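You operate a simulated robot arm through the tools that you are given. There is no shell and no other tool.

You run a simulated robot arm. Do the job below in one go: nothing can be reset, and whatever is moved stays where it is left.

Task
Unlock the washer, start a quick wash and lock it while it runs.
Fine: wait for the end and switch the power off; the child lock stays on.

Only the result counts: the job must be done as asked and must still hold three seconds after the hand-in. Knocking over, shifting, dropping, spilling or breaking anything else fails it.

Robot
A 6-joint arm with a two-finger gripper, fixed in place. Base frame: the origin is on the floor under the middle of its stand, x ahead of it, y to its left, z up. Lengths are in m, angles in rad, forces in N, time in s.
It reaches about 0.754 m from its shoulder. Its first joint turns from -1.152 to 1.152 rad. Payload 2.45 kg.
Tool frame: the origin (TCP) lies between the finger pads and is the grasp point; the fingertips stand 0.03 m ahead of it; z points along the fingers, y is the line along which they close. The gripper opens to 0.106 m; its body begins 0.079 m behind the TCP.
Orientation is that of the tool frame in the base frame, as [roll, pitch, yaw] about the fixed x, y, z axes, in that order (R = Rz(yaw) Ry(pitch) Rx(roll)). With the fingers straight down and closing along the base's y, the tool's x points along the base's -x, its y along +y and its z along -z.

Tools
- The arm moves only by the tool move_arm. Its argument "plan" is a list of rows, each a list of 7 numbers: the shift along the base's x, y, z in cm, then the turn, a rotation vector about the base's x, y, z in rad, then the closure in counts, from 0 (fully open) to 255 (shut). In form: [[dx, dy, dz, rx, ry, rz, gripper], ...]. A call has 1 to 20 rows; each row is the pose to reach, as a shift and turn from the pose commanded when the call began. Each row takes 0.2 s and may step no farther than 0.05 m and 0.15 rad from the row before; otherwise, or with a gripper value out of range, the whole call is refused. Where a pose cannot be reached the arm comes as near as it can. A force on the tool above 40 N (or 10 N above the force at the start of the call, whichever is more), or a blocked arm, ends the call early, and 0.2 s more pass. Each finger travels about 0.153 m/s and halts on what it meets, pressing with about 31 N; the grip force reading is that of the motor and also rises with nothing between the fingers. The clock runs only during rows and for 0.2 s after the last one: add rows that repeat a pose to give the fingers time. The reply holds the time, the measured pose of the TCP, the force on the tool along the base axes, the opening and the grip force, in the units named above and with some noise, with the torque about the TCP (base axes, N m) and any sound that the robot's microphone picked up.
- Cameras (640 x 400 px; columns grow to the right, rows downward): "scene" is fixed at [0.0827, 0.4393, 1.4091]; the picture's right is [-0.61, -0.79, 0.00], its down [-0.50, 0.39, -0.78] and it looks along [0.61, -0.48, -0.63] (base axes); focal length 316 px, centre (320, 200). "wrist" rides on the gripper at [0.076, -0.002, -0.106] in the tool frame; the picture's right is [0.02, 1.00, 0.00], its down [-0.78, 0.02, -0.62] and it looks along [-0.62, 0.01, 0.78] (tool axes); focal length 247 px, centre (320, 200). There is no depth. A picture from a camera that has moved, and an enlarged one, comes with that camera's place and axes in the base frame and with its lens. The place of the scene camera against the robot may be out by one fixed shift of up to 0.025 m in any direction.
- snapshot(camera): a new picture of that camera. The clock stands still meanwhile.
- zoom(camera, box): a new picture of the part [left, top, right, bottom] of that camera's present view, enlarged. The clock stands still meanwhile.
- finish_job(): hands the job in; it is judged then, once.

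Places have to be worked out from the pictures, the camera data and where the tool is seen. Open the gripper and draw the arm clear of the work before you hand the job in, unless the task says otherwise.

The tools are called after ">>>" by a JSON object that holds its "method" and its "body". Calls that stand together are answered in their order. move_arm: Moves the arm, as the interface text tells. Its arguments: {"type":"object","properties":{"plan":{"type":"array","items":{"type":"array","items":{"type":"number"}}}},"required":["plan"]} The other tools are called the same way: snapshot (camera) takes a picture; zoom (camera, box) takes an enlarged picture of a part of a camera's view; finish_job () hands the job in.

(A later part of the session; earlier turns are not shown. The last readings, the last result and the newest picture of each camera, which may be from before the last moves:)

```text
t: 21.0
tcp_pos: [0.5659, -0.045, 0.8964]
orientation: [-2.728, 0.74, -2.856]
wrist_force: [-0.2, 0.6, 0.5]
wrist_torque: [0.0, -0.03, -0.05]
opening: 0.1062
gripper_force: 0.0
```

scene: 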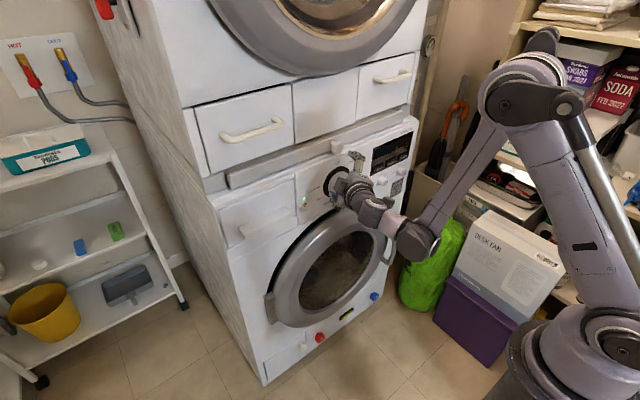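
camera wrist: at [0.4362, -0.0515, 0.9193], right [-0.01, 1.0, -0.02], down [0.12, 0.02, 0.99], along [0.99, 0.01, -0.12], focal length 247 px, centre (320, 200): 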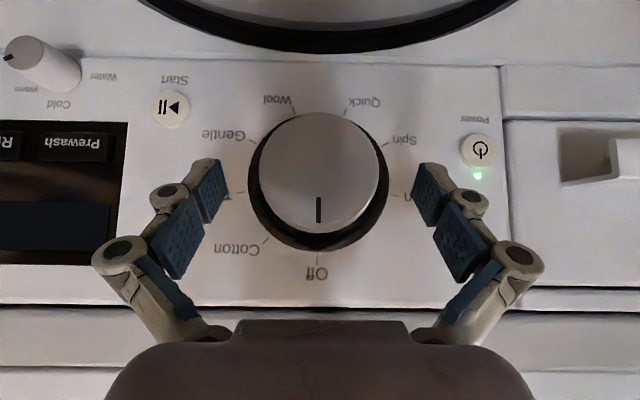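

The -0.3 rad roll is reachable exactly. I continue to about -0.6 rad in small steps.

>>> {"method": "move_arm", "body": {"plan": [[0, 0.18, -0.08, -0.15, 0, 0, 0], [0, 0.35, -0.17, -0.3, 0, 0, 0], [0, 0.35, -0.17, -0.3, 0, 0, 0]]}}

>>> {"method": "zoom", "body": {"camera": "scene", "box": [290, 110, 450, 210]}}

>>> {"method": "snapshot", "body": {"camera": "wrist"}}

```text
t: 21.8
tcp_pos: [0.5647, -0.042, 0.8946]
orientation: [-2.372, 0.621, -2.63]
wrist_force: [0.9, -0.4, -0.6]
wrist_torque: [0.03, -0.01, 0.02]
opening: 0.1061
gripper_force: 0.0
```

```text
4.00 times, centred on (370, 160) of scene
camera zoom: at [0.0827, 0.4393, 1.4091], right [-0.61, -0.79, 0.0], down [-0.5, 0.39, -0.78], along [0.61, -0.48, -0.63], focal length 1262 px, centre (120, 360)
```

zoom: 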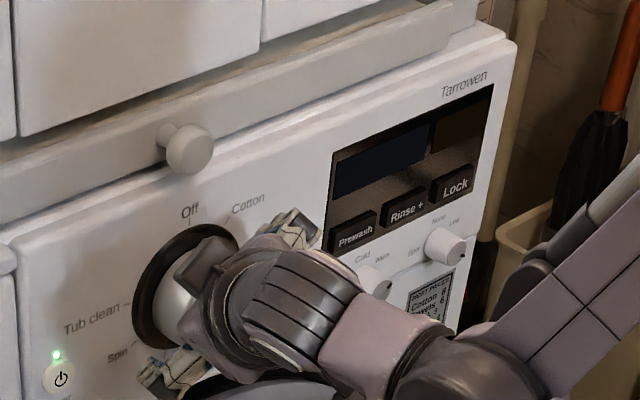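

```text
taken
camera wrist: at [0.436, -0.0317, 0.9144], right [-0.01, 0.82, -0.58], down [0.12, 0.58, 0.81], along [0.99, -0.06, -0.1], focal length 247 px, centre (320, 200)
```

wrist: 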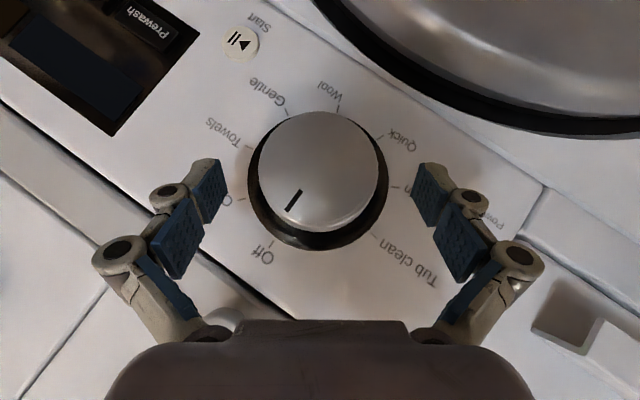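

Still reachable and centred at -0.6 rad. I try going on to -0.9 rad.

>>> {"method": "move_arm", "body": {"plan": [[0, 0.15, -0.12, -0.15, 0, 0, 0], [0, 0.29, -0.26, -0.3, 0, 0, 0], [0, 0.29, -0.26, -0.3, 0, 0, 0]]}}

>>> {"method": "snapshot", "body": {"camera": "wrist"}}

```text
t: 22.6
tcp_pos: [0.5663, -0.0394, 0.892]
orientation: [-2.081, 0.454, -2.478]
wrist_force: [0.5, -0.6, 0.1]
wrist_torque: [0.01, 0.0, 0.02]
opening: 0.1058
gripper_force: 0.0
```

```text
taken
camera wrist: at [0.4362, -0.0235, 0.9079], right [-0.01, 0.61, -0.79], down [0.12, 0.79, 0.6], along [0.99, -0.08, -0.08], focal length 247 px, centre (320, 200)
```

wrist: 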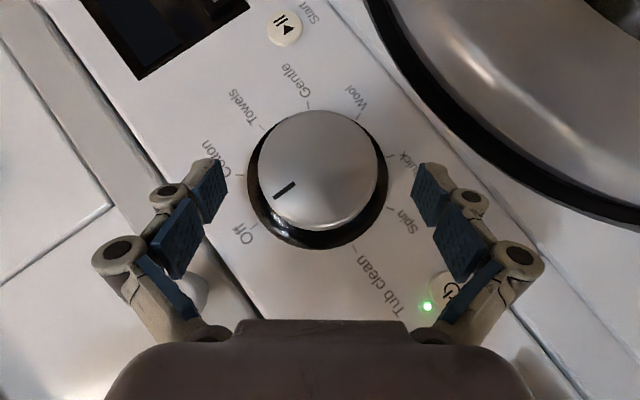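

Reachable at -0.9 rad too. I roll a little farther to -1.05 rad and then close the fingers on the dial.

>>> {"method": "move_arm", "body": {"plan": [[0, 0.11, -0.16, -0.15, 0, 0, 0], [0, 0.11, -0.16, -0.15, 0, 0, 0], [0, 0.11, -0.16, -0.15, 0, 0, 120], [0, 0.11, -0.16, -0.15, 0, 0, 255], [0, 0.11, -0.16, -0.15, 0, 0, 255]]}}

>>> {"method": "snapshot", "body": {"camera": "wrist"}}

>>> {"method": "zoom", "body": {"camera": "scene", "box": [290, 110, 450, 210]}}

```text
t: 23.8
tcp_pos: [0.5644, -0.0378, 0.8916]
orientation: [-1.953, 0.358, -2.429]
wrist_force: [-11.0, -1.4, 14.9]
wrist_torque: [-0.21, -0.33, -0.34]
opening: 0.069
gripper_force: 45.1
```

```text
taken
camera wrist: at [0.4355, -0.021, 0.9046], right [-0.01, 0.48, -0.88], down [0.12, 0.87, 0.48], along [0.99, -0.1, -0.07], focal length 247 px, centre (320, 200)
```

wrist: 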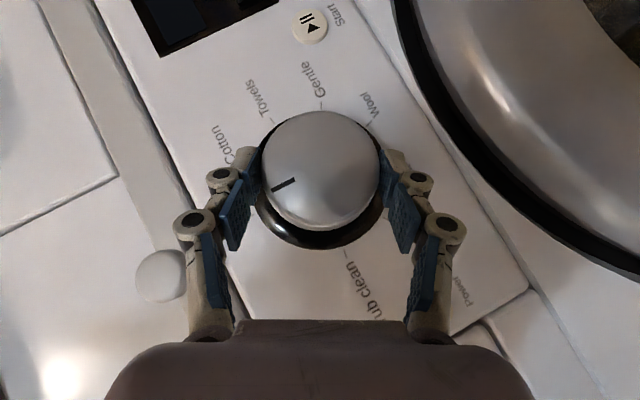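

```text
4.00 times, centred on (370, 160) of scene
camera zoom: at [0.0822, 0.4393, 1.4092], right [-0.61, -0.79, 0.0], down [-0.49, 0.39, -0.78], along [0.61, -0.48, -0.63], focal length 1262 px, centre (120, 360)
```

zoom: 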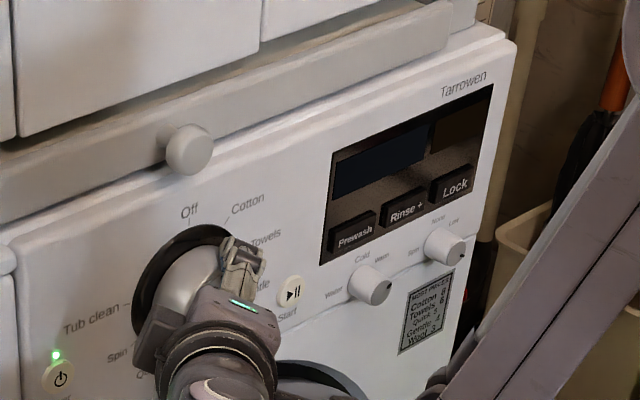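

The fingers hold the dial (opening 0.069, grip 45). I turn it clockwise about its axis by the first 0.6 rad, easing the centre slightly, and check that the dial follows.

>>> {"method": "move_arm", "body": {"plan": [[-0.1, -0.07, 0.15, 0, 0, 0, 255], [-0.2, -0.17, 0.3, 0.15, 0, 0, 255], [-0.2, -0.29, 0.43, 0.3, 0, 0, 255], [-0.2, -0.43, 0.54, 0.45, 0, 0, 255], [-0.2, -0.59, 0.63, 0.6, 0, 0, 255]]}}

>>> {"method": "snapshot", "body": {"camera": "wrist"}}

```text
t: 25.0
tcp_pos: [0.5659, -0.0435, 0.8974]
orientation: [-2.546, 0.689, -2.735]
wrist_force: [16.2, -9.3, -14.8]
wrist_torque: [-0.03, -0.01, -0.03]
opening: 0.0688
gripper_force: 45.2
```

```text
taken
camera wrist: at [0.4353, -0.0369, 0.9182], right [-0.01, 0.89, -0.45], down [0.12, 0.45, 0.89], along [0.99, -0.04, -0.11], focal length 247 px, centre (320, 200)
```

wrist: 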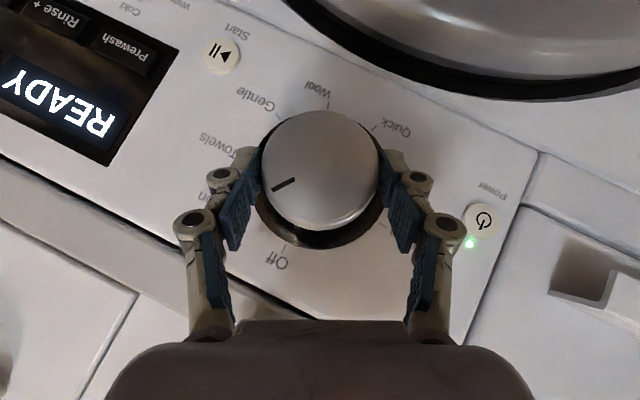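

The dial follows the gripper and the display now shows READY. I shift the centre slightly to relax the side forces and keep turning clockwise another 0.6 rad.

>>> {"method": "move_arm", "body": {"plan": [[0.15, -0.23, -0.05, 0.15, 0, 0, 255], [0.15, -0.4, -0.01, 0.3, 0, 0, 255], [0.15, -0.58, 0, 0.45, 0, 0, 255], [0.15, -0.76, -0.01, 0.6, 0, 0, 255]]}}

>>> {"method": "snapshot", "body": {"camera": "wrist"}}

```text
t: 26.0
tcp_pos: [0.5652, -0.0515, 0.8985]
orientation: [2.929, 0.776, 2.99]
wrist_force: [-13.5, -7.3, 30.5]
wrist_torque: [-0.05, -0.67, 0.03]
opening: 0.0683
gripper_force: 45.2
```

```text
taken
camera wrist: at [0.4351, -0.0572, 0.92], right [-0.01, 0.99, 0.14], down [0.11, -0.13, 0.98], along [0.99, 0.03, -0.11], focal length 247 px, centre (320, 200)
```

wrist: 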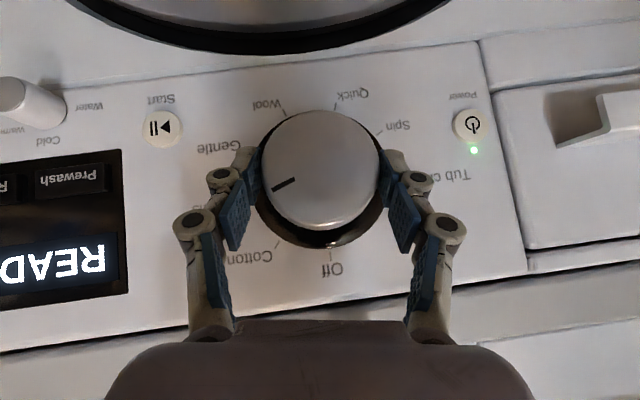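

The dial has turned about 70° so far, still gripped firmly, but a 30 N upward side load built up. I lift the centre by about 0.8 mm to relieve it, then keep turning clockwise.

>>> {"method": "move_arm", "body": {"plan": [[-0.07, -0.03, 0.08, 0, 0, 0, 255], [-0.07, -0.21, 0.04, 0.15, 0, 0, 255], [-0.07, -0.37, -0.03, 0.3, 0, 0, 255]]}}

```text
t: 26.8
tcp_pos: [0.5649, -0.0581, 0.8973]
orientation: [2.54, 0.691, 2.727]
wrist_force: [-8.3, -12.1, 24.0]
wrist_torque: [-0.03, 0.19, -0.26]
opening: 0.0688
gripper_force: 45.0
```

Still some residual load (24 N up, 12 N in -y), so I shift the centre a bit further that way and turn 0.3 rad more.

>>> {"method": "move_arm", "body": {"plan": [[-0.03, -0.06, 0.08, 0, 0, 0, 255], [-0.03, -0.22, -0.01, 0.15, 0, 0, 255], [-0.03, -0.36, -0.12, 0.3, 0, 0, 255]]}}

>>> {"method": "snapshot", "body": {"camera": "wrist"}}

```text
t: 27.6
tcp_pos: [0.565, -0.0584, 0.8959]
orientation: [2.223, 0.542, 2.545]
wrist_force: [4.1, -8.4, -4.8]
wrist_torque: [-0.13, -0.43, -0.81]
opening: 0.0687
gripper_force: 45.0
```

```text
taken
camera wrist: at [0.4352, -0.0756, 0.9106], right [-0.01, 0.74, 0.67], down [0.12, -0.66, 0.74], along [0.99, 0.09, -0.08], focal length 247 px, centre (320, 200)
```

wrist: 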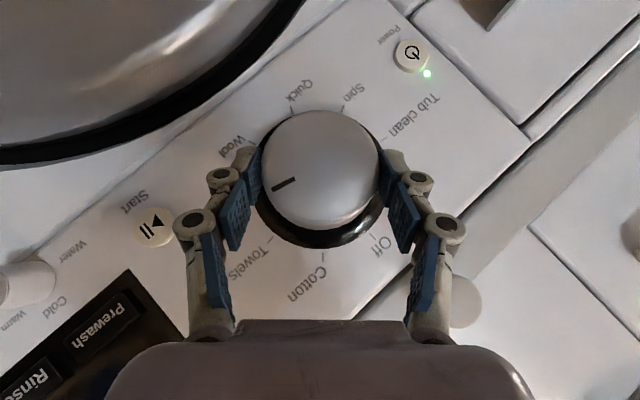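

Loads are small now and the dial has turned about 103°. I turn on to φ = 1.05 rad, which puts the dial at 120° (Gentle), where I can re-grip.

>>> {"method": "move_arm", "body": {"plan": [[-0.02, -0.15, -0.14, 0.15, 0, 0, 255], [-0.02, -0.25, -0.29, 0.3, 0, 0, 255], [-0.02, -0.25, -0.29, 0.3, 0, 0, 255]]}}

>>> {"method": "snapshot", "body": {"camera": "wrist"}}

>>> {"method": "snapshot", "body": {"camera": "scene"}}

```text
t: 28.4
tcp_pos: [0.565, -0.0622, 0.8922]
orientation: [1.958, 0.358, 2.428]
wrist_force: [8.2, -8.7, -15.3]
wrist_torque: [-0.27, -0.5, -0.54]
opening: 0.0687
gripper_force: 44.9
```

```text
taken
camera wrist: at [0.4351, -0.0818, 0.9023], right [-0.01, 0.51, 0.86], down [0.12, -0.85, 0.51], along [0.99, 0.11, -0.05], focal length 247 px, centre (320, 200)
```

wrist: 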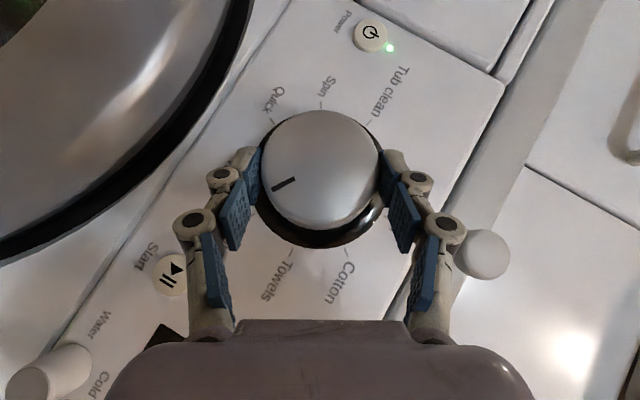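

```text
taken
```

scene: 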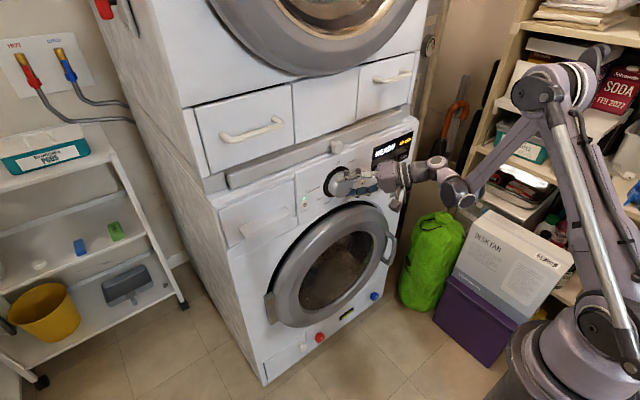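

The dial keeps following. I zoom in on the display to see what the two windows show.

>>> {"method": "zoom", "body": {"camera": "scene", "box": [365, 125, 425, 175]}}

>>> {"method": "zoom", "body": {"camera": "scene", "box": [290, 145, 420, 225]}}

```text
8.00 times, centred on (395, 150) of scene
camera zoom: at [0.0831, 0.4391, 1.4092], right [-0.61, -0.79, 0.0], down [-0.5, 0.39, -0.78], along [0.61, -0.48, -0.63], focal length 2524 px, centre (-280, 600)
```

zoom: 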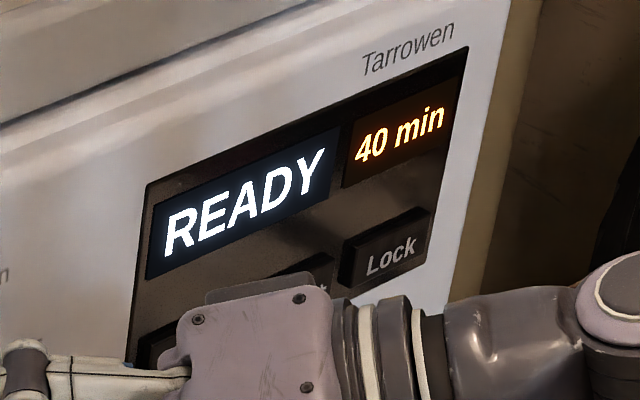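

```text
4.92 times, centred on (355, 185) of scene
camera zoom: at [0.0831, 0.4391, 1.4092], right [-0.61, -0.79, 0.0], down [-0.5, 0.39, -0.78], along [0.61, -0.48, -0.63], focal length 1554 px, centre (148, 274)
```

zoom: 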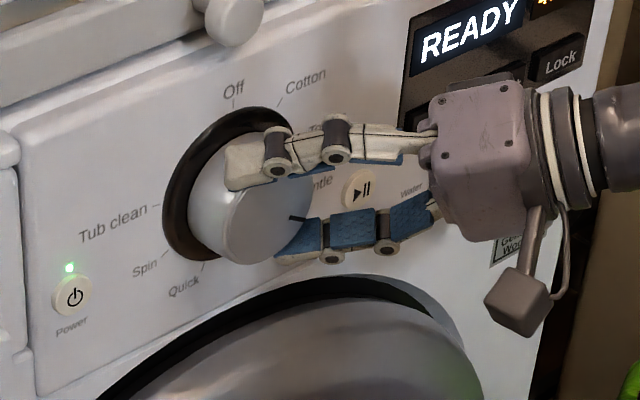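

The display shows READY / 40 min, so the dial sits on Gentle (120°) as expected. I open the fingers and roll back about the dial axis to φ ≈ -0.7 rad for the second stroke of 80°.

>>> {"method": "move_arm", "body": {"plan": [[0, 0, 0, 0, 0, 0, 0], [0, 0, 0, 0, 0, 0, 0], [0, 0.1, 0.15, -0.15, 0, 0, 0], [0, 0.22, 0.28, -0.3, 0, 0, 0], [0, 0.36, 0.39, -0.45, 0, 0, 0], [0, 0.52, 0.48, -0.6, 0, 0, 0], [0, 0.69, 0.55, -0.75, 0, 0, 0], [0, 0.87, 0.59, -0.9, 0, 0, 0], [0, 1.05, 0.6, -1.05, 0, 0, 0], [0, 1.24, 0.59, -1.2, 0, 0, 0], [0, 1.43, 0.55, -1.35, 0, 0, 0], [0, 1.61, 0.48, -1.5, 0, 0, 0], [0, 1.78, 0.39, -1.65, 0, 0, 0], [0, 1.88, 0.32, -1.75, 0, 0, 0], [0, 1.88, 0.32, -1.75, 0, 0, 0]]}}

>>> {"method": "snapshot", "body": {"camera": "wrist"}}

>>> {"method": "zoom", "body": {"camera": "scene", "box": [290, 125, 430, 225]}}

```text
t: 31.6
tcp_pos: [0.5642, -0.0422, 0.8956]
orientation: [-2.268, 0.568, -2.57]
wrist_force: [0.6, -0.5, 0.3]
wrist_torque: [-0.01, 0.03, -0.01]
opening: 0.106
gripper_force: 0.0
```

```text
taken
camera wrist: at [0.4343, -0.0302, 0.9142], right [-0.01, 0.75, -0.66], down [0.12, 0.65, 0.75], along [0.99, -0.07, -0.1], focal length 247 px, centre (320, 200)
```

wrist: 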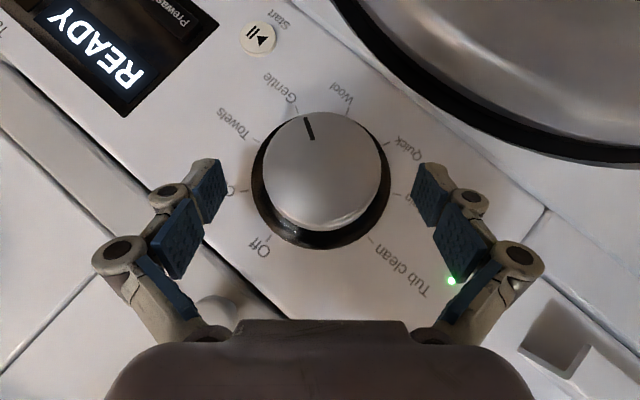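

```text
4.00 times, centred on (360, 175) of scene
camera zoom: at [0.0827, 0.4393, 1.4091], right [-0.61, -0.79, 0.0], down [-0.5, 0.39, -0.78], along [0.61, -0.48, -0.63], focal length 1262 px, centre (160, 300)
```

zoom: 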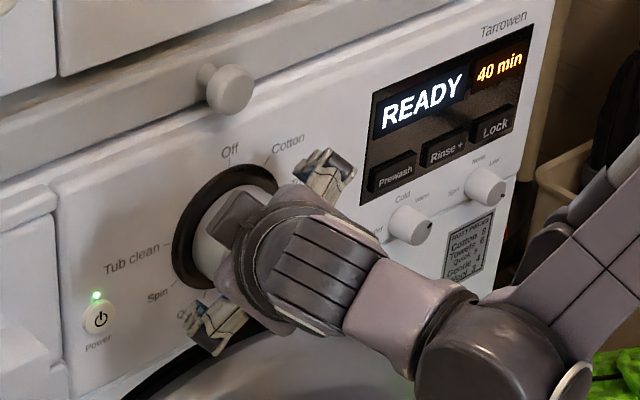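

The dial mark points at Gentle and the fingers are centred around the dial. I close the fingers again.

>>> {"method": "move_arm", "body": {"plan": [[0, 0, 0, 0, 0, 0, 120], [0, 0, 0, 0, 0, 0, 255], [0, 0, 0, 0, 0, 0, 255]]}}

```text
t: 32.4
tcp_pos: [0.5637, -0.0402, 0.896]
orientation: [-2.274, 0.57, -2.572]
wrist_force: [-11.7, 11.1, -6.9]
wrist_torque: [0.18, 0.45, 0.34]
opening: 0.069
gripper_force: 44.6
```

Gripped at 0.069 with modest loads. I relieve them by half a millimetre and turn clockwise 0.6 rad.

>>> {"method": "move_arm", "body": {"plan": [[-0.06, 0.05, -0.03, 0, 0, 0, 255], [-0.06, -0.1, 0.08, 0.15, 0, 0, 255], [-0.06, -0.26, 0.16, 0.3, 0, 0, 255], [-0.06, -0.43, 0.22, 0.45, 0, 0, 255], [-0.06, -0.6, 0.25, 0.6, 0, 0, 255]]}}

>>> {"method": "snapshot", "body": {"camera": "wrist"}}

```text
t: 33.6
tcp_pos: [0.5618, -0.0481, 0.8983]
orientation: [-3.005, 0.781, -3.046]
wrist_force: [-9.2, 5.6, 2.2]
wrist_torque: [0.09, -0.79, 0.93]
opening: 0.0689
gripper_force: 44.3
```

```text
taken
camera wrist: at [0.4338, -0.0485, 0.9211], right [-0.01, 0.99, -0.11], down [0.12, 0.11, 0.99], along [0.99, 0.0, -0.12], focal length 247 px, centre (320, 200)
```

wrist: 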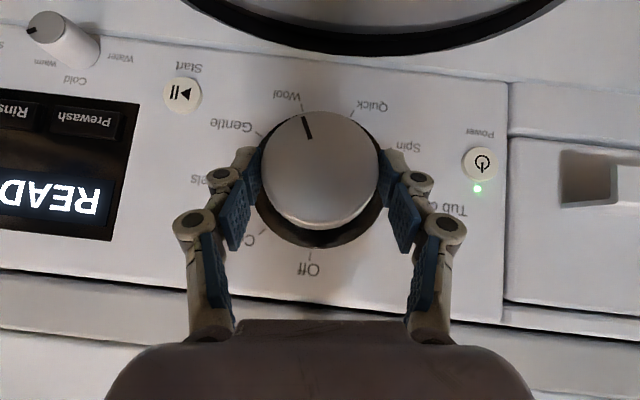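

The mark is passing Wool; loads are low. I turn on another 0.45 rad with gentle centre corrections.

>>> {"method": "move_arm", "body": {"plan": [[-0.03, -0.17, 0.02, 0.15, 0, 0, 255], [-0.04, -0.36, 0.02, 0.3, 0, 0, 255], [-0.05, -0.55, -0.01, 0.45, 0, 0, 255]]}}

```text
t: 34.4
tcp_pos: [0.5633, -0.0533, 0.8983]
orientation: [2.666, 0.723, 2.809]
wrist_force: [-0.2, -1.6, 2.1]
wrist_torque: [-0.01, 0.02, 0.36]
opening: 0.0688
gripper_force: 45.3
```

Loads are near zero. I finish the stroke with another 0.35 rad, which should put the mark on Quick.

>>> {"method": "move_arm", "body": {"plan": [[0, -0.17, -0.05, 0.15, 0, 0, 255], [0, -0.32, -0.13, 0.3, 0, 0, 255], [0, -0.37, -0.17, 0.35, 0, 0, 255], [0, -0.37, -0.17, 0.35, 0, 0, 255]]}}

>>> {"method": "snapshot", "body": {"camera": "wrist"}}

>>> {"method": "zoom", "body": {"camera": "scene", "box": [290, 125, 430, 225]}}

```text
t: 35.4
tcp_pos: [0.5639, -0.0593, 0.8972]
orientation: [2.272, 0.572, 2.57]
wrist_force: [4.6, -11.1, -14.5]
wrist_torque: [-0.24, -0.1, 0.22]
opening: 0.069
gripper_force: 44.5
```

```text
taken
camera wrist: at [0.4337, -0.0742, 0.9125], right [-0.01, 0.78, 0.63], down [0.12, -0.63, 0.77], along [0.99, 0.08, -0.08], focal length 247 px, centre (320, 200)
```

wrist: 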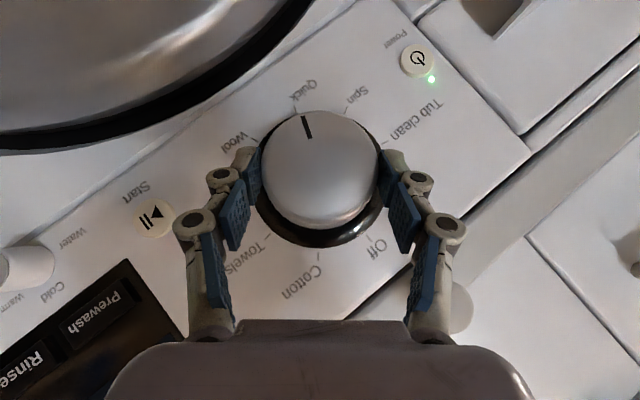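

```text
4.00 times, centred on (360, 175) of scene
camera zoom: at [0.0831, 0.439, 1.4092], right [-0.61, -0.79, 0.0], down [-0.5, 0.39, -0.78], along [0.61, -0.48, -0.63], focal length 1262 px, centre (160, 300)
```

zoom: 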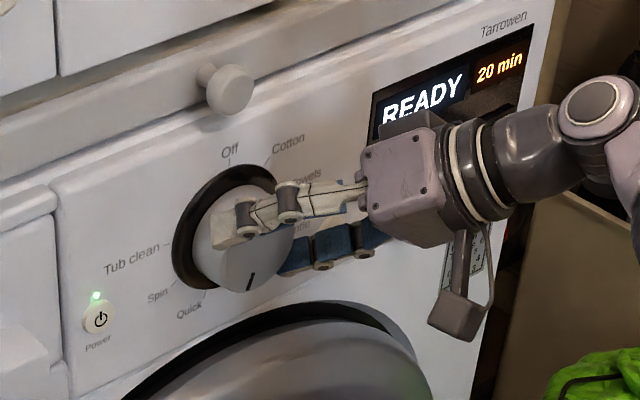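

The display shows READY / 20 min and the mark is on Quick. I release the dial, roll back to neutral around it, and retract along the approach path.

>>> {"method": "move_arm", "body": {"plan": [[0, 0, 0, 0, 0, 0, 0], [0, 0, 0, 0, 0, 0, 0], [0, 0.15, 0.1, -0.15, 0, 0, 0], [0, 0.31, 0.19, -0.3, 0, 0, 0], [0, 0.48, 0.24, -0.45, 0, 0, 0], [0, 0.65, 0.27, -0.6, 0, 0, 0], [0, 0.77, 0.28, -0.7, 0, 0, 0], [-1.5, 0.77, 1.1, -0.7, 0, 0, 0], [-3.5, 0.77, 2.1, -0.7, 0, 0, 0], [-5.4, 0.77, 3.1, -0.7, 0, 0, 0], [-5.4, 0.77, 3.1, -0.7, 0, 0, 0]]}}

>>> {"method": "snapshot", "body": {"camera": "wrist"}}

>>> {"method": "zoom", "body": {"camera": "scene", "box": [290, 125, 430, 225]}}

```text
t: 37.8
tcp_pos: [0.5084, -0.0501, 0.9281]
orientation: [-3.14, 0.784, -3.141]
wrist_force: [-0.5, 0.7, 0.1]
wrist_torque: [0.0, 0.04, 0.02]
opening: 0.1059
gripper_force: 0.0
```

```text
taken
camera wrist: at [0.3786, -0.0521, 0.9506], right [-0.01, 1.0, -0.02], down [0.12, 0.02, 0.99], along [0.99, 0.01, -0.12], focal length 247 px, centre (320, 200)
```

wrist: 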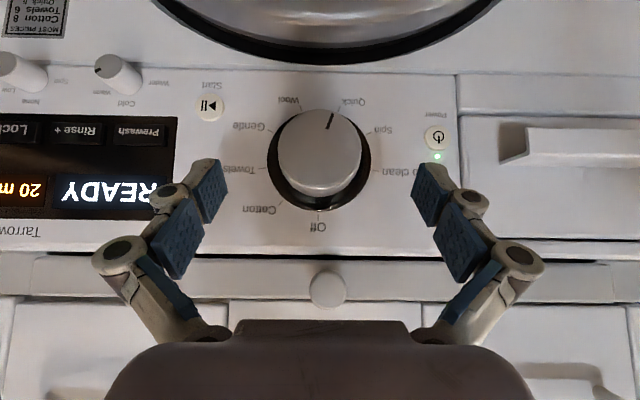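

```text
4.00 times, centred on (360, 175) of scene
camera zoom: at [0.0827, 0.4393, 1.4091], right [-0.61, -0.79, 0.0], down [-0.5, 0.39, -0.78], along [0.61, -0.48, -0.63], focal length 1262 px, centre (160, 300)
```

zoom: 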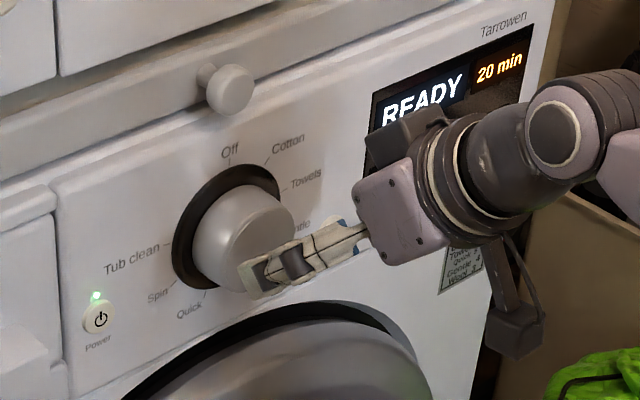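

The dial is on Quick with READY / 20 min showing and power on. I close the fingers and move to a stand-off in front of the Start button (≈ 0.604, -0.156, 0.835).

>>> {"method": "move_arm", "body": {"plan": [[-1, -3, -0.5, 0, 0, 0, 128], [-0.5, -7, -2, 0, 0, 0, 255], [0.5, -10.65, -4.5, 0, 0, 0, 255], [3.0, -10.65, -7.6, 0, 0, 0, 255], [3.0, -10.65, -7.6, 0, 0, 0, 255]]}}

>>> {"method": "snapshot", "body": {"camera": "wrist"}}

>>> {"method": "zoom", "body": {"camera": "scene", "box": [290, 125, 430, 225]}}

```text
t: 39.0
tcp_pos: [0.5401, -0.1557, 0.8513]
orientation: [3.141, 0.783, 3.141]
wrist_force: [-0.3, -0.6, 0.6]
wrist_torque: [-0.03, 0.01, 0.03]
opening: 0.0
gripper_force: 28.6
```

```text
taken
camera wrist: at [0.4101, -0.1582, 0.8734], right [-0.01, 1.0, -0.02], down [0.12, 0.02, 0.99], along [0.99, 0.01, -0.12], focal length 247 px, centre (320, 200)
```

wrist: 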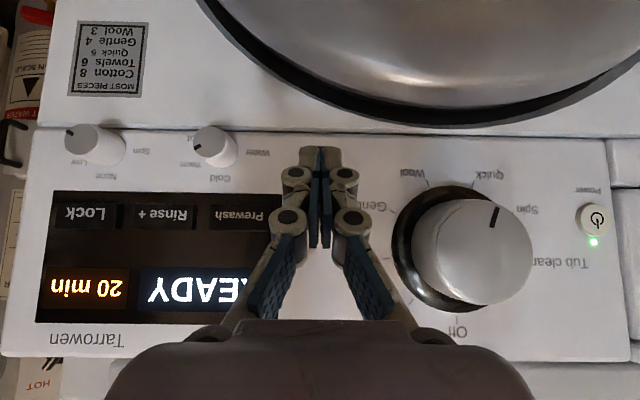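

```text
4.00 times, centred on (360, 175) of scene
camera zoom: at [0.0827, 0.4393, 1.4091], right [-0.61, -0.79, 0.0], down [-0.5, 0.39, -0.78], along [0.61, -0.48, -0.63], focal length 1262 px, centre (160, 300)
```

zoom: 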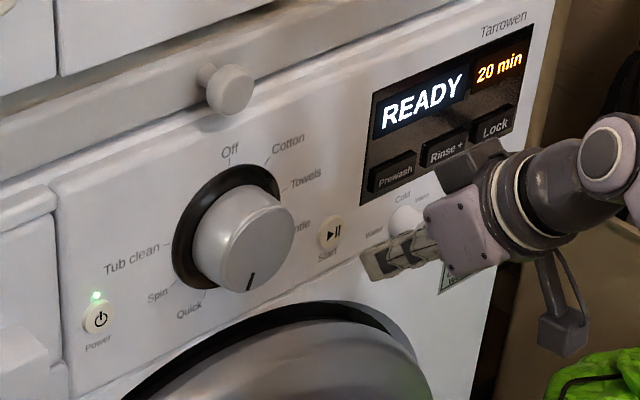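

The tip is lined up with Start (hidden behind the fingertips in the wrist view). I advance to just about contact in small steps.

>>> {"method": "move_arm", "body": {"plan": [[1.5, 0, 0, 0, 0, 0, 255], [2.7, 0, 0, 0, 0, 0, 255], [3.1, 0, 0, 0, 0, 0, 255], [3.4, 0, 0, 0, 0, 0, 255]]}}

>>> {"method": "zoom", "body": {"camera": "scene", "box": [290, 125, 430, 225]}}

```text
t: 40.0
tcp_pos: [0.5729, -0.1558, 0.8517]
orientation: [3.14, 0.783, 3.141]
wrist_force: [0.1, 0.0, 0.4]
wrist_torque: [-0.01, 0.0, 0.01]
opening: 0.0
gripper_force: 28.5
```

```text
4.00 times, centred on (360, 175) of scene
camera zoom: at [0.0827, 0.4393, 1.4091], right [-0.61, -0.79, 0.0], down [-0.5, 0.39, -0.78], along [0.61, -0.48, -0.63], focal length 1262 px, centre (160, 300)
```

zoom: 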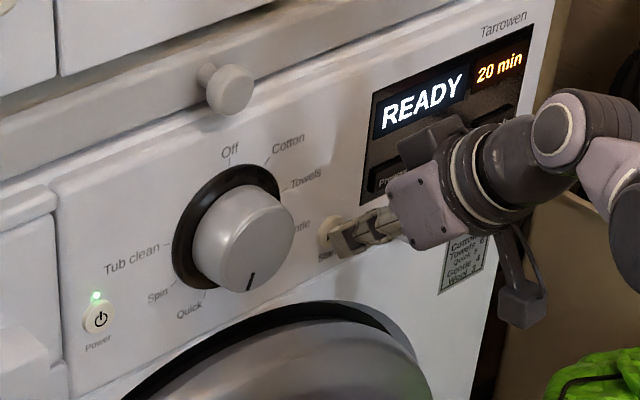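

The tip is just in front of the Start button with no force yet. I push on in 2 mm steps until it clicks.

>>> {"method": "move_arm", "body": {"plan": [[0.2, 0, 0, 0, 0, 0, 255], [0.4, 0, 0, 0, 0, 0, 255], [0.6, 0, 0, 0, 0, 0, 255]]}}

>>> {"method": "zoom", "body": {"camera": "scene", "box": [290, 125, 430, 225]}}

```text
t: 40.8
tcp_pos: [0.5783, -0.1562, 0.8519]
orientation: [-3.141, 0.78, -3.142]
wrist_force: [-8.3, -0.3, 1.9]
wrist_torque: [0.01, 0.07, -0.02]
opening: 0.0061
gripper_force: 27.9
heard: click
```

```text
4.00 times, centred on (360, 175) of scene
camera zoom: at [0.0825, 0.4393, 1.4091], right [-0.61, -0.79, 0.0], down [-0.49, 0.39, -0.78], along [0.61, -0.48, -0.63], focal length 1262 px, centre (160, 300)
```

zoom: 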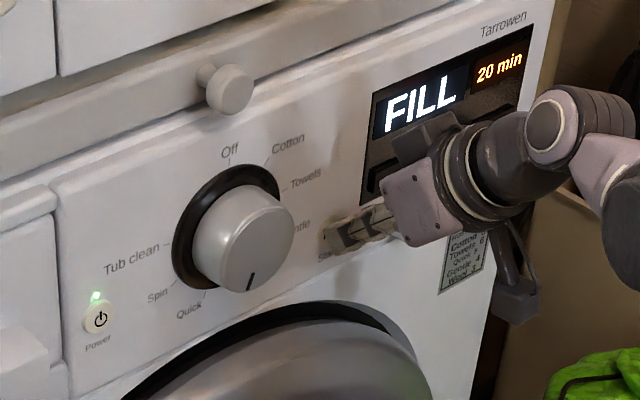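

Start clicked and the display now reads FILL / 20 min: the quick wash is running. I retract and go straight to the stand-off in front of the Lock button.

>>> {"method": "move_arm", "body": {"plan": [[-2, 0, 0.5, 0, 0, 0, 255], [-5, 0, 1.5, 0, 0, 0, 255], [-5, -4.5, 2.5, 0, 0, 0, 255], [-5, -9, 3, 0, 0, 0, 255], [-5, -13.5, 3, 0, 0, 0, 255], [-4, -17.8, 3, 0, 0, 0, 255], [-2, -17.8, 3, 0, 0, 0, 255], [-2, -17.8, 3, 0, 0, 0, 255]]}}

>>> {"method": "zoom", "body": {"camera": "scene", "box": [310, 110, 470, 220]}}

>>> {"method": "snapshot", "body": {"camera": "wrist"}}

```text
t: 42.6
tcp_pos: [0.5598, -0.334, 0.8826]
orientation: [-3.14, 0.784, 3.14]
wrist_force: [-0.2, -0.6, 1.0]
wrist_torque: [0.0, 0.0, 0.0]
opening: 0.0
gripper_force: 28.7
```

```text
3.64 times, centred on (390, 165) of scene
camera zoom: at [0.0827, 0.4393, 1.4091], right [-0.61, -0.79, 0.0], down [-0.5, 0.39, -0.78], along [0.61, -0.48, -0.63], focal length 1147 px, centre (66, 327)
```

zoom: 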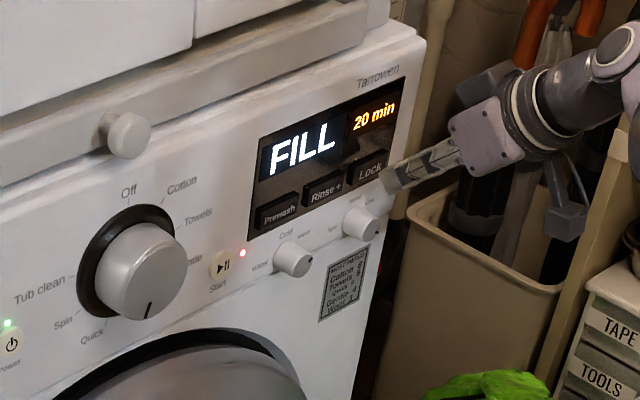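

```text
taken
camera wrist: at [0.4301, -0.3362, 0.9041], right [-0.01, 1.0, -0.02], down [0.12, 0.02, 0.99], along [0.99, 0.01, -0.12], focal length 247 px, centre (320, 200)
```

wrist: 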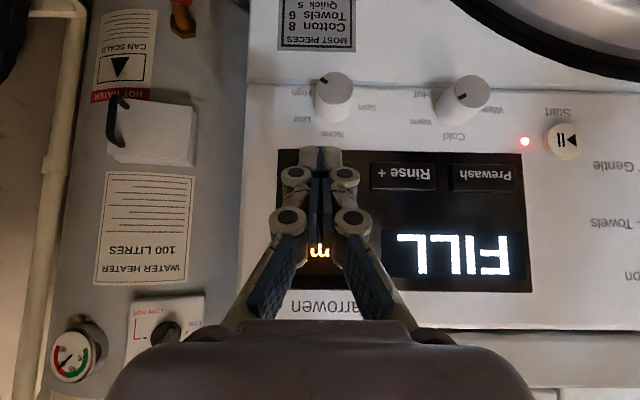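

The red Start LED is on and FILL / 20 min still shows. I press Lock: forward in small steps to the depth that clicked before (TCP x ≈ 0.578).

>>> {"method": "move_arm", "body": {"plan": [[0.8, 0, -0.1, 0, 0, 0, 255], [1.2, 0, -0.1, 0, 0, 0, 255], [1.5, 0, -0.1, 0, 0, 0, 255], [1.7, 0, -0.1, 0, 0, 0, 255]]}}

>>> {"method": "zoom", "body": {"camera": "scene", "box": [310, 110, 470, 220]}}

```text
t: 43.6
tcp_pos: [0.5762, -0.3346, 0.881]
orientation: [-3.141, 0.783, -3.141]
wrist_force: [-3.5, 1.7, -0.4]
wrist_torque: [0.05, 0.02, 0.02]
opening: 0.0061
gripper_force: 29.0
heard: click
```

```text
3.64 times, centred on (390, 165) of scene
camera zoom: at [0.0826, 0.4394, 1.4091], right [-0.61, -0.79, 0.0], down [-0.49, 0.39, -0.78], along [0.61, -0.48, -0.63], focal length 1147 px, centre (66, 327)
```

zoom: 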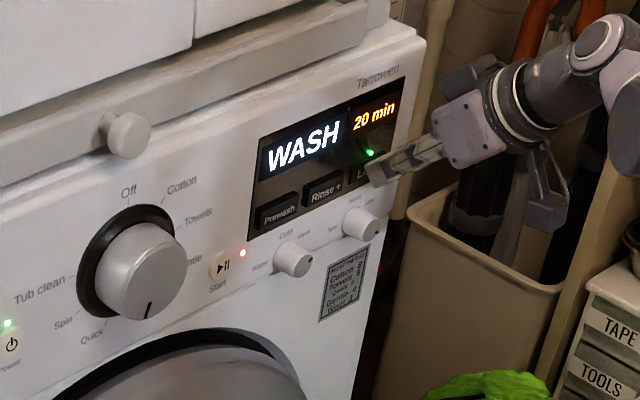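

Click heard: the green Lock LED is on and the display shows WASH / 20 min, so it is locked while running. I retract straight back from the button.

>>> {"method": "move_arm", "body": {"plan": [[-1, 0, 0, 0, 0, 0, 255], [-4, 0, 0.5, 0, 0, 0, 255], [-8, 0, 1.5, 0, 0, 0, 255], [-8, 3, 3, 0, 0, 0, 255], [-8, 6, 4, 0, 0, 0, 255]]}}

>>> {"method": "zoom", "body": {"camera": "scene", "box": [290, 110, 450, 220]}}

>>> {"method": "snapshot", "body": {"camera": "scene"}}

```text
t: 44.8
tcp_pos: [0.4955, -0.2739, 0.9199]
orientation: [-3.139, 0.784, -3.141]
wrist_force: [-0.3, 0.3, 0.6]
wrist_torque: [-0.01, -0.03, 0.02]
opening: 0.0001
gripper_force: 28.6
```

```text
3.64 times, centred on (370, 165) of scene
camera zoom: at [0.0827, 0.4393, 1.4091], right [-0.61, -0.79, 0.0], down [-0.49, 0.39, -0.78], along [0.61, -0.48, -0.63], focal length 1147 px, centre (138, 327)
```

zoom: 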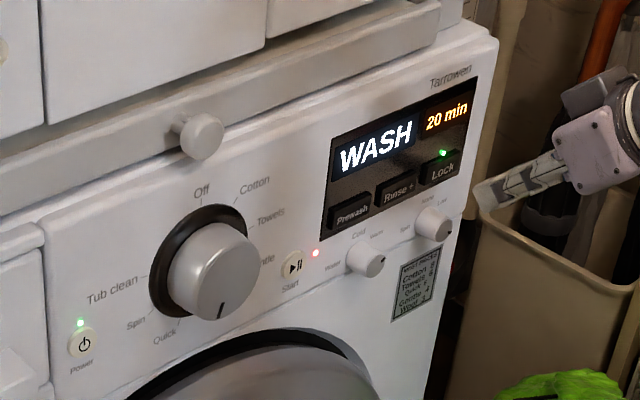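

```text
taken
```

scene: 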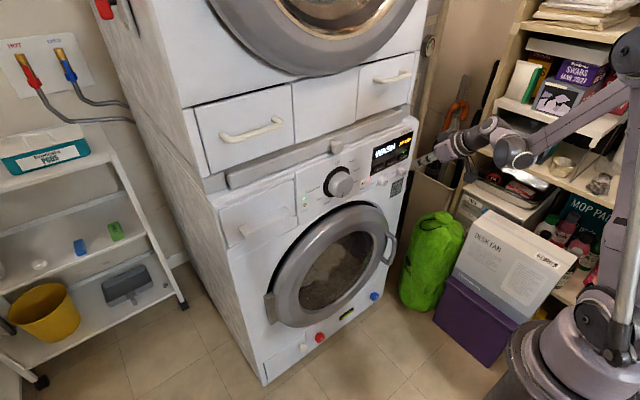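

The wash runs and stays locked. I move the arm clear to a resting place, open the gripper, and let a few seconds pass to see how fast the programme advances.

>>> {"method": "move_arm", "body": {"plan": [[-3, 2, 2, 0, 0, 0, 128], [-6, 5, 4, 0, 0, 0, 0], [-8, 8, 5, 0, 0, 0, 0], [-8, 10, 5, 0, 0, 0, 0], [-8, 10, 5, 0, 0, 0, 0], [-8, 10, 5, 0, 0, 0, 0], [-8, 10, 5, 0, 0, 0, 0], [-8, 10, 5, 0, 0, 0, 0], [-8, 10, 5, 0, 0, 0, 0], [-8, 10, 5, 0, 0, 0, 0], [-8, 10, 5, 0, 0, 0, 0], [-8, 10, 5, 0, 0, 0, 0], [-8, 10, 5, 0, 0, 0, 0], [-8, 10, 5, 0, 0, 0, 0], [-8, 10, 5, 0, 0, 0, 0]]}}

>>> {"method": "zoom", "body": {"camera": "scene", "box": [290, 110, 450, 220]}}

>>> {"method": "snapshot", "body": {"camera": "wrist"}}

```text
t: 48.0
tcp_pos: [0.4163, -0.1749, 0.9705]
orientation: [-3.141, 0.785, -3.141]
wrist_force: [-0.3, -0.3, 0.4]
wrist_torque: [-0.01, -0.01, 0.0]
opening: 0.106
gripper_force: 0.1
```

```text
3.64 times, centred on (370, 165) of scene
camera zoom: at [0.0827, 0.4393, 1.4091], right [-0.61, -0.79, 0.0], down [-0.5, 0.39, -0.78], along [0.61, -0.48, -0.63], focal length 1147 px, centre (138, 327)
```

zoom: 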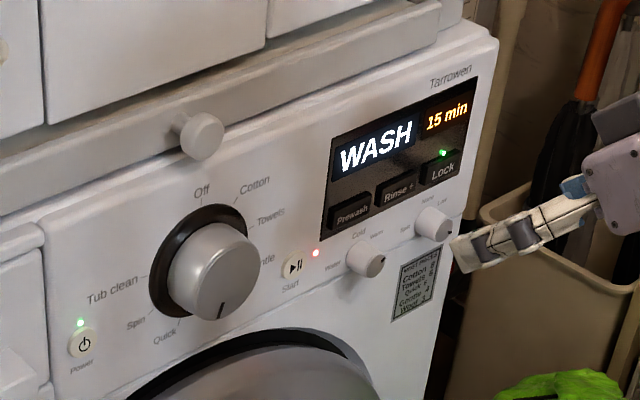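

```text
taken
camera wrist: at [0.2861, -0.1766, 0.9932], right [-0.01, 1.0, -0.02], down [0.12, 0.02, 0.99], along [0.99, 0.01, -0.12], focal length 247 px, centre (320, 200)
```

wrist: 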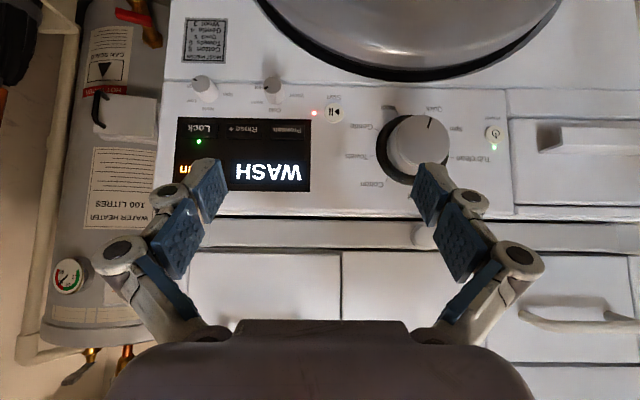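

The timer has dropped to 15 min at t=48, so the programme runs fast and waiting for the end (which the task allows, along with switching off) is practical. While it runs I move to a stand-off in front of the Power button (≈ 0.604, 0.060, 0.860), well short of touching it.

>>> {"method": "move_arm", "body": {"plan": [[0, 4.5, -0.5, 0, 0, 0, 128], [0, 9, -1, 0, 0, 0, 255], [0, 13.5, -1.5, 0, 0, 0, 255], [0, 18, -2, 0, 0, 0, 255], [1, 22, -3.5, 0, 0, 0, 255], [4, 23.5, -6, 0, 0, 0, 255], [7.5, 23.5, -8, 0, 0, 0, 255], [10.5, 23.5, -9.4, 0, 0, 0, 255], [10.5, 23.5, -9.4, 0, 0, 0, 255]]}}

>>> {"method": "snapshot", "body": {"camera": "wrist"}}

>>> {"method": "snapshot", "body": {"camera": "scene"}}

>>> {"method": "zoom", "body": {"camera": "scene", "box": [290, 110, 450, 220]}}

```text
t: 50.0
tcp_pos: [0.5216, 0.0612, 0.8764]
orientation: [3.14, 0.785, 3.141]
wrist_force: [-0.9, 0.0, 0.3]
wrist_torque: [-0.02, 0.0, -0.01]
opening: 0.0
gripper_force: 28.5
```

```text
taken
camera wrist: at [0.3914, 0.0588, 0.899], right [-0.01, 1.0, -0.02], down [0.12, 0.02, 0.99], along [0.99, 0.01, -0.12], focal length 247 px, centre (320, 200)
```

wrist: 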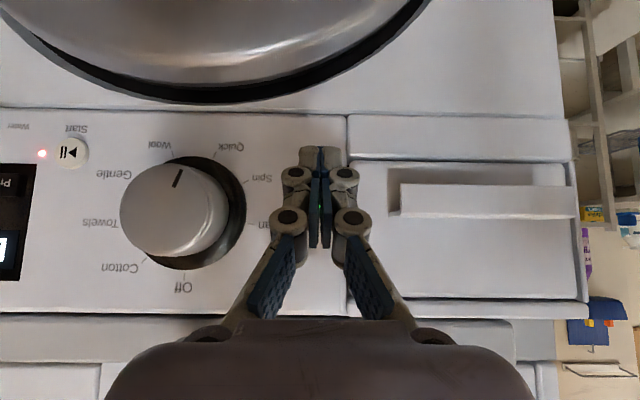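

```text
taken
```

scene: 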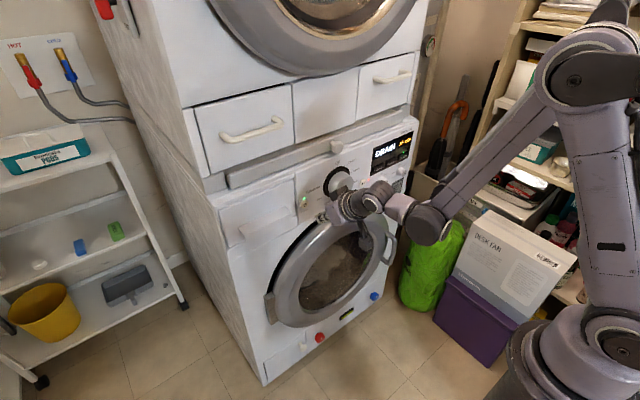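

```text
3.64 times, centred on (370, 165) of scene
camera zoom: at [0.0827, 0.4393, 1.4091], right [-0.61, -0.79, 0.0], down [-0.5, 0.39, -0.78], along [0.61, -0.48, -0.63], focal length 1147 px, centre (138, 327)
```

zoom: 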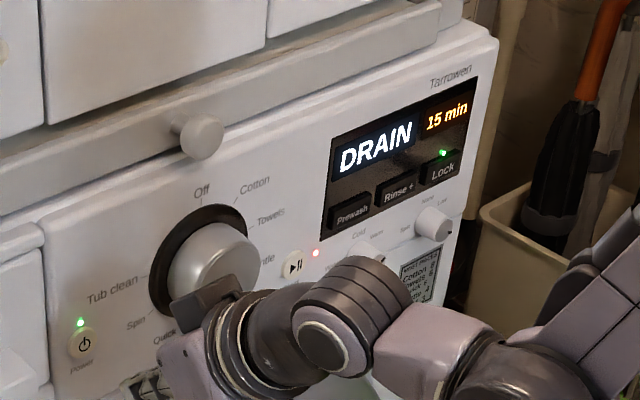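

It is now draining (15 min), lock LED on. I hold this stand-off and let 4 seconds pass.

>>> {"method": "move_arm", "body": {"plan": [[0, 0, 0, 0, 0, 0, 255], [0, 0, 0, 0, 0, 0, 255], [0, 0, 0, 0, 0, 0, 255], [0, 0, 0, 0, 0, 0, 255], [0, 0, 0, 0, 0, 0, 255], [0, 0, 0, 0, 0, 0, 255], [0, 0, 0, 0, 0, 0, 255], [0, 0, 0, 0, 0, 0, 255], [0, 0, 0, 0, 0, 0, 255], [0, 0, 0, 0, 0, 0, 255], [0, 0, 0, 0, 0, 0, 255], [0, 0, 0, 0, 0, 0, 255], [0, 0, 0, 0, 0, 0, 255], [0, 0, 0, 0, 0, 0, 255], [0, 0, 0, 0, 0, 0, 255], [0, 0, 0, 0, 0, 0, 255], [0, 0, 0, 0, 0, 0, 255], [0, 0, 0, 0, 0, 0, 255], [0, 0, 0, 0, 0, 0, 255], [0, 0, 0, 0, 0, 0, 255]]}}

>>> {"method": "zoom", "body": {"camera": "scene", "box": [290, 110, 450, 220]}}

```text
t: 54.2
tcp_pos: [0.5215, 0.0617, 0.876]
orientation: [-3.14, 0.784, 3.141]
wrist_force: [-0.5, 0.6, -0.1]
wrist_torque: [-0.04, -0.01, -0.02]
opening: 0.0002
gripper_force: 28.9
```

```text
3.64 times, centred on (370, 165) of scene
camera zoom: at [0.0827, 0.4393, 1.4091], right [-0.61, -0.79, 0.0], down [-0.5, 0.39, -0.78], along [0.61, -0.48, -0.63], focal length 1147 px, centre (138, 327)
```

zoom: 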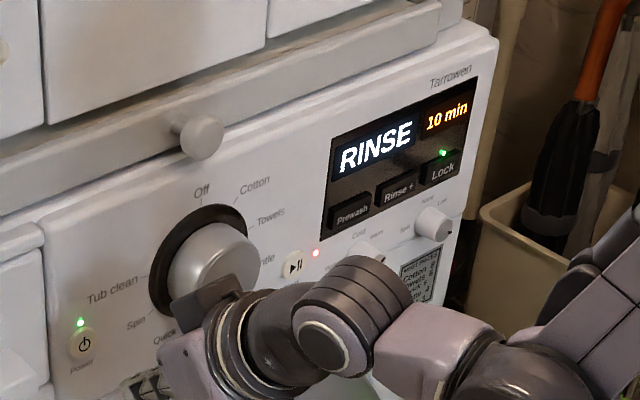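

The programme has advanced to RINSE / 10 min and is still locked. I keep waiting.

>>> {"method": "move_arm", "body": {"plan": [[0, 0, 0, 0, 0, 0, 255], [0, 0, 0, 0, 0, 0, 255], [0, 0, 0, 0, 0, 0, 255], [0, 0, 0, 0, 0, 0, 255], [0, 0, 0, 0, 0, 0, 255], [0, 0, 0, 0, 0, 0, 255], [0, 0, 0, 0, 0, 0, 255], [0, 0, 0, 0, 0, 0, 255], [0, 0, 0, 0, 0, 0, 255], [0, 0, 0, 0, 0, 0, 255], [0, 0, 0, 0, 0, 0, 255], [0, 0, 0, 0, 0, 0, 255], [0, 0, 0, 0, 0, 0, 255], [0, 0, 0, 0, 0, 0, 255], [0, 0, 0, 0, 0, 0, 255], [0, 0, 0, 0, 0, 0, 255], [0, 0, 0, 0, 0, 0, 255], [0, 0, 0, 0, 0, 0, 255], [0, 0, 0, 0, 0, 0, 255], [0, 0, 0, 0, 0, 0, 255]]}}

>>> {"method": "zoom", "body": {"camera": "scene", "box": [290, 110, 450, 220]}}

```text
t: 58.4
tcp_pos: [0.5205, 0.0606, 0.8761]
orientation: [3.141, 0.784, 3.141]
wrist_force: [0.2, -0.3, -0.5]
wrist_torque: [0.02, 0.0, 0.02]
opening: 0.0
gripper_force: 28.7
```

```text
3.64 times, centred on (370, 165) of scene
camera zoom: at [0.0827, 0.4393, 1.4091], right [-0.61, -0.79, 0.0], down [-0.5, 0.39, -0.78], along [0.61, -0.48, -0.63], focal length 1147 px, centre (138, 327)
```

zoom: 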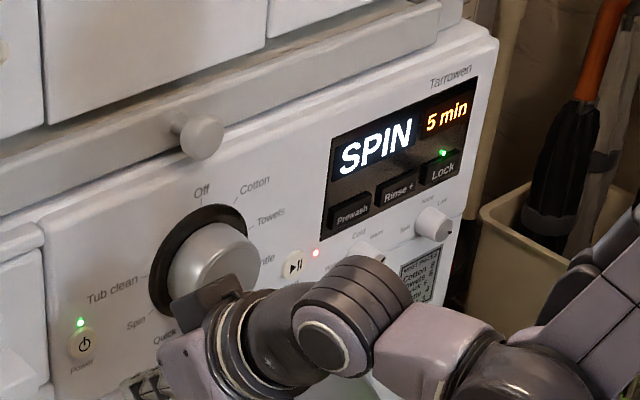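

It is spinning with 5 min left on the display, lock still on. I wait another 4 seconds.

>>> {"method": "move_arm", "body": {"plan": [[0, 0, 0, 0, 0, 0, 255], [0, 0, 0, 0, 0, 0, 255], [0, 0, 0, 0, 0, 0, 255], [0, 0, 0, 0, 0, 0, 255], [0, 0, 0, 0, 0, 0, 255], [0, 0, 0, 0, 0, 0, 255], [0, 0, 0, 0, 0, 0, 255], [0, 0, 0, 0, 0, 0, 255], [0, 0, 0, 0, 0, 0, 255], [0, 0, 0, 0, 0, 0, 255], [0, 0, 0, 0, 0, 0, 255], [0, 0, 0, 0, 0, 0, 255], [0, 0, 0, 0, 0, 0, 255], [0, 0, 0, 0, 0, 0, 255], [0, 0, 0, 0, 0, 0, 255], [0, 0, 0, 0, 0, 0, 255], [0, 0, 0, 0, 0, 0, 255], [0, 0, 0, 0, 0, 0, 255], [0, 0, 0, 0, 0, 0, 255], [0, 0, 0, 0, 0, 0, 255]]}}

>>> {"method": "zoom", "body": {"camera": "scene", "box": [290, 110, 450, 220]}}

```text
t: 62.6
tcp_pos: [0.5202, 0.0612, 0.8773]
orientation: [3.141, 0.784, 3.141]
wrist_force: [0.2, 0.7, -0.3]
wrist_torque: [0.03, 0.0, 0.01]
opening: 0.0
gripper_force: 28.5
```

```text
3.64 times, centred on (370, 165) of scene
camera zoom: at [0.0827, 0.4393, 1.4091], right [-0.61, -0.79, 0.0], down [-0.5, 0.39, -0.78], along [0.61, -0.48, -0.63], focal length 1147 px, centre (138, 327)
```

zoom: 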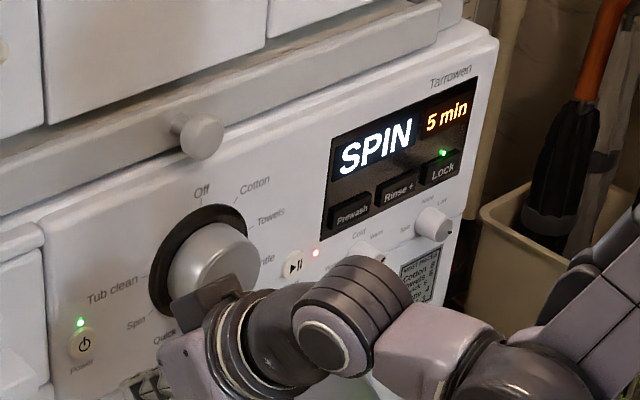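

Still SPIN / 5 min, locked. I wait another few seconds for the end.

>>> {"method": "move_arm", "body": {"plan": [[0, 0, 0, 0, 0, 0, 255], [0, 0, 0, 0, 0, 0, 255], [0, 0, 0, 0, 0, 0, 255], [0, 0, 0, 0, 0, 0, 255], [0, 0, 0, 0, 0, 0, 255], [0, 0, 0, 0, 0, 0, 255], [0, 0, 0, 0, 0, 0, 255], [0, 0, 0, 0, 0, 0, 255], [0, 0, 0, 0, 0, 0, 255], [0, 0, 0, 0, 0, 0, 255], [0, 0, 0, 0, 0, 0, 255], [0, 0, 0, 0, 0, 0, 255], [0, 0, 0, 0, 0, 0, 255], [0, 0, 0, 0, 0, 0, 255], [0, 0, 0, 0, 0, 0, 255], [0, 0, 0, 0, 0, 0, 255], [0, 0, 0, 0, 0, 0, 255], [0, 0, 0, 0, 0, 0, 255], [0, 0, 0, 0, 0, 0, 255], [0, 0, 0, 0, 0, 0, 255]]}}

>>> {"method": "zoom", "body": {"camera": "scene", "box": [290, 110, 450, 220]}}

```text
t: 66.8
tcp_pos: [0.5203, 0.0619, 0.8774]
orientation: [3.141, 0.782, 3.141]
wrist_force: [0.1, -0.5, 0.0]
wrist_torque: [0.03, 0.03, 0.0]
opening: 0.0
gripper_force: 29.0
```

```text
3.64 times, centred on (370, 165) of scene
camera zoom: at [0.0827, 0.4393, 1.4091], right [-0.61, -0.79, 0.0], down [-0.5, 0.39, -0.78], along [0.61, -0.48, -0.63], focal length 1147 px, centre (138, 327)
```

zoom: 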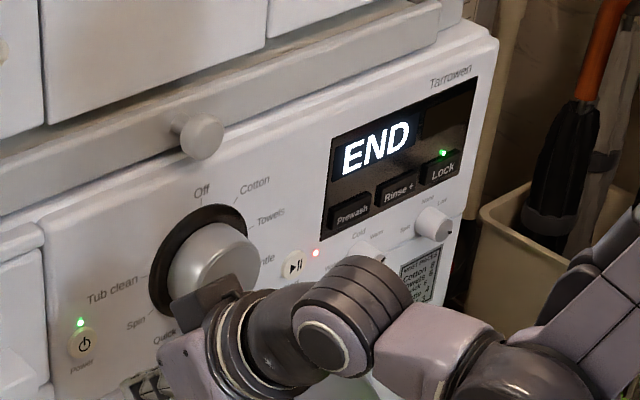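

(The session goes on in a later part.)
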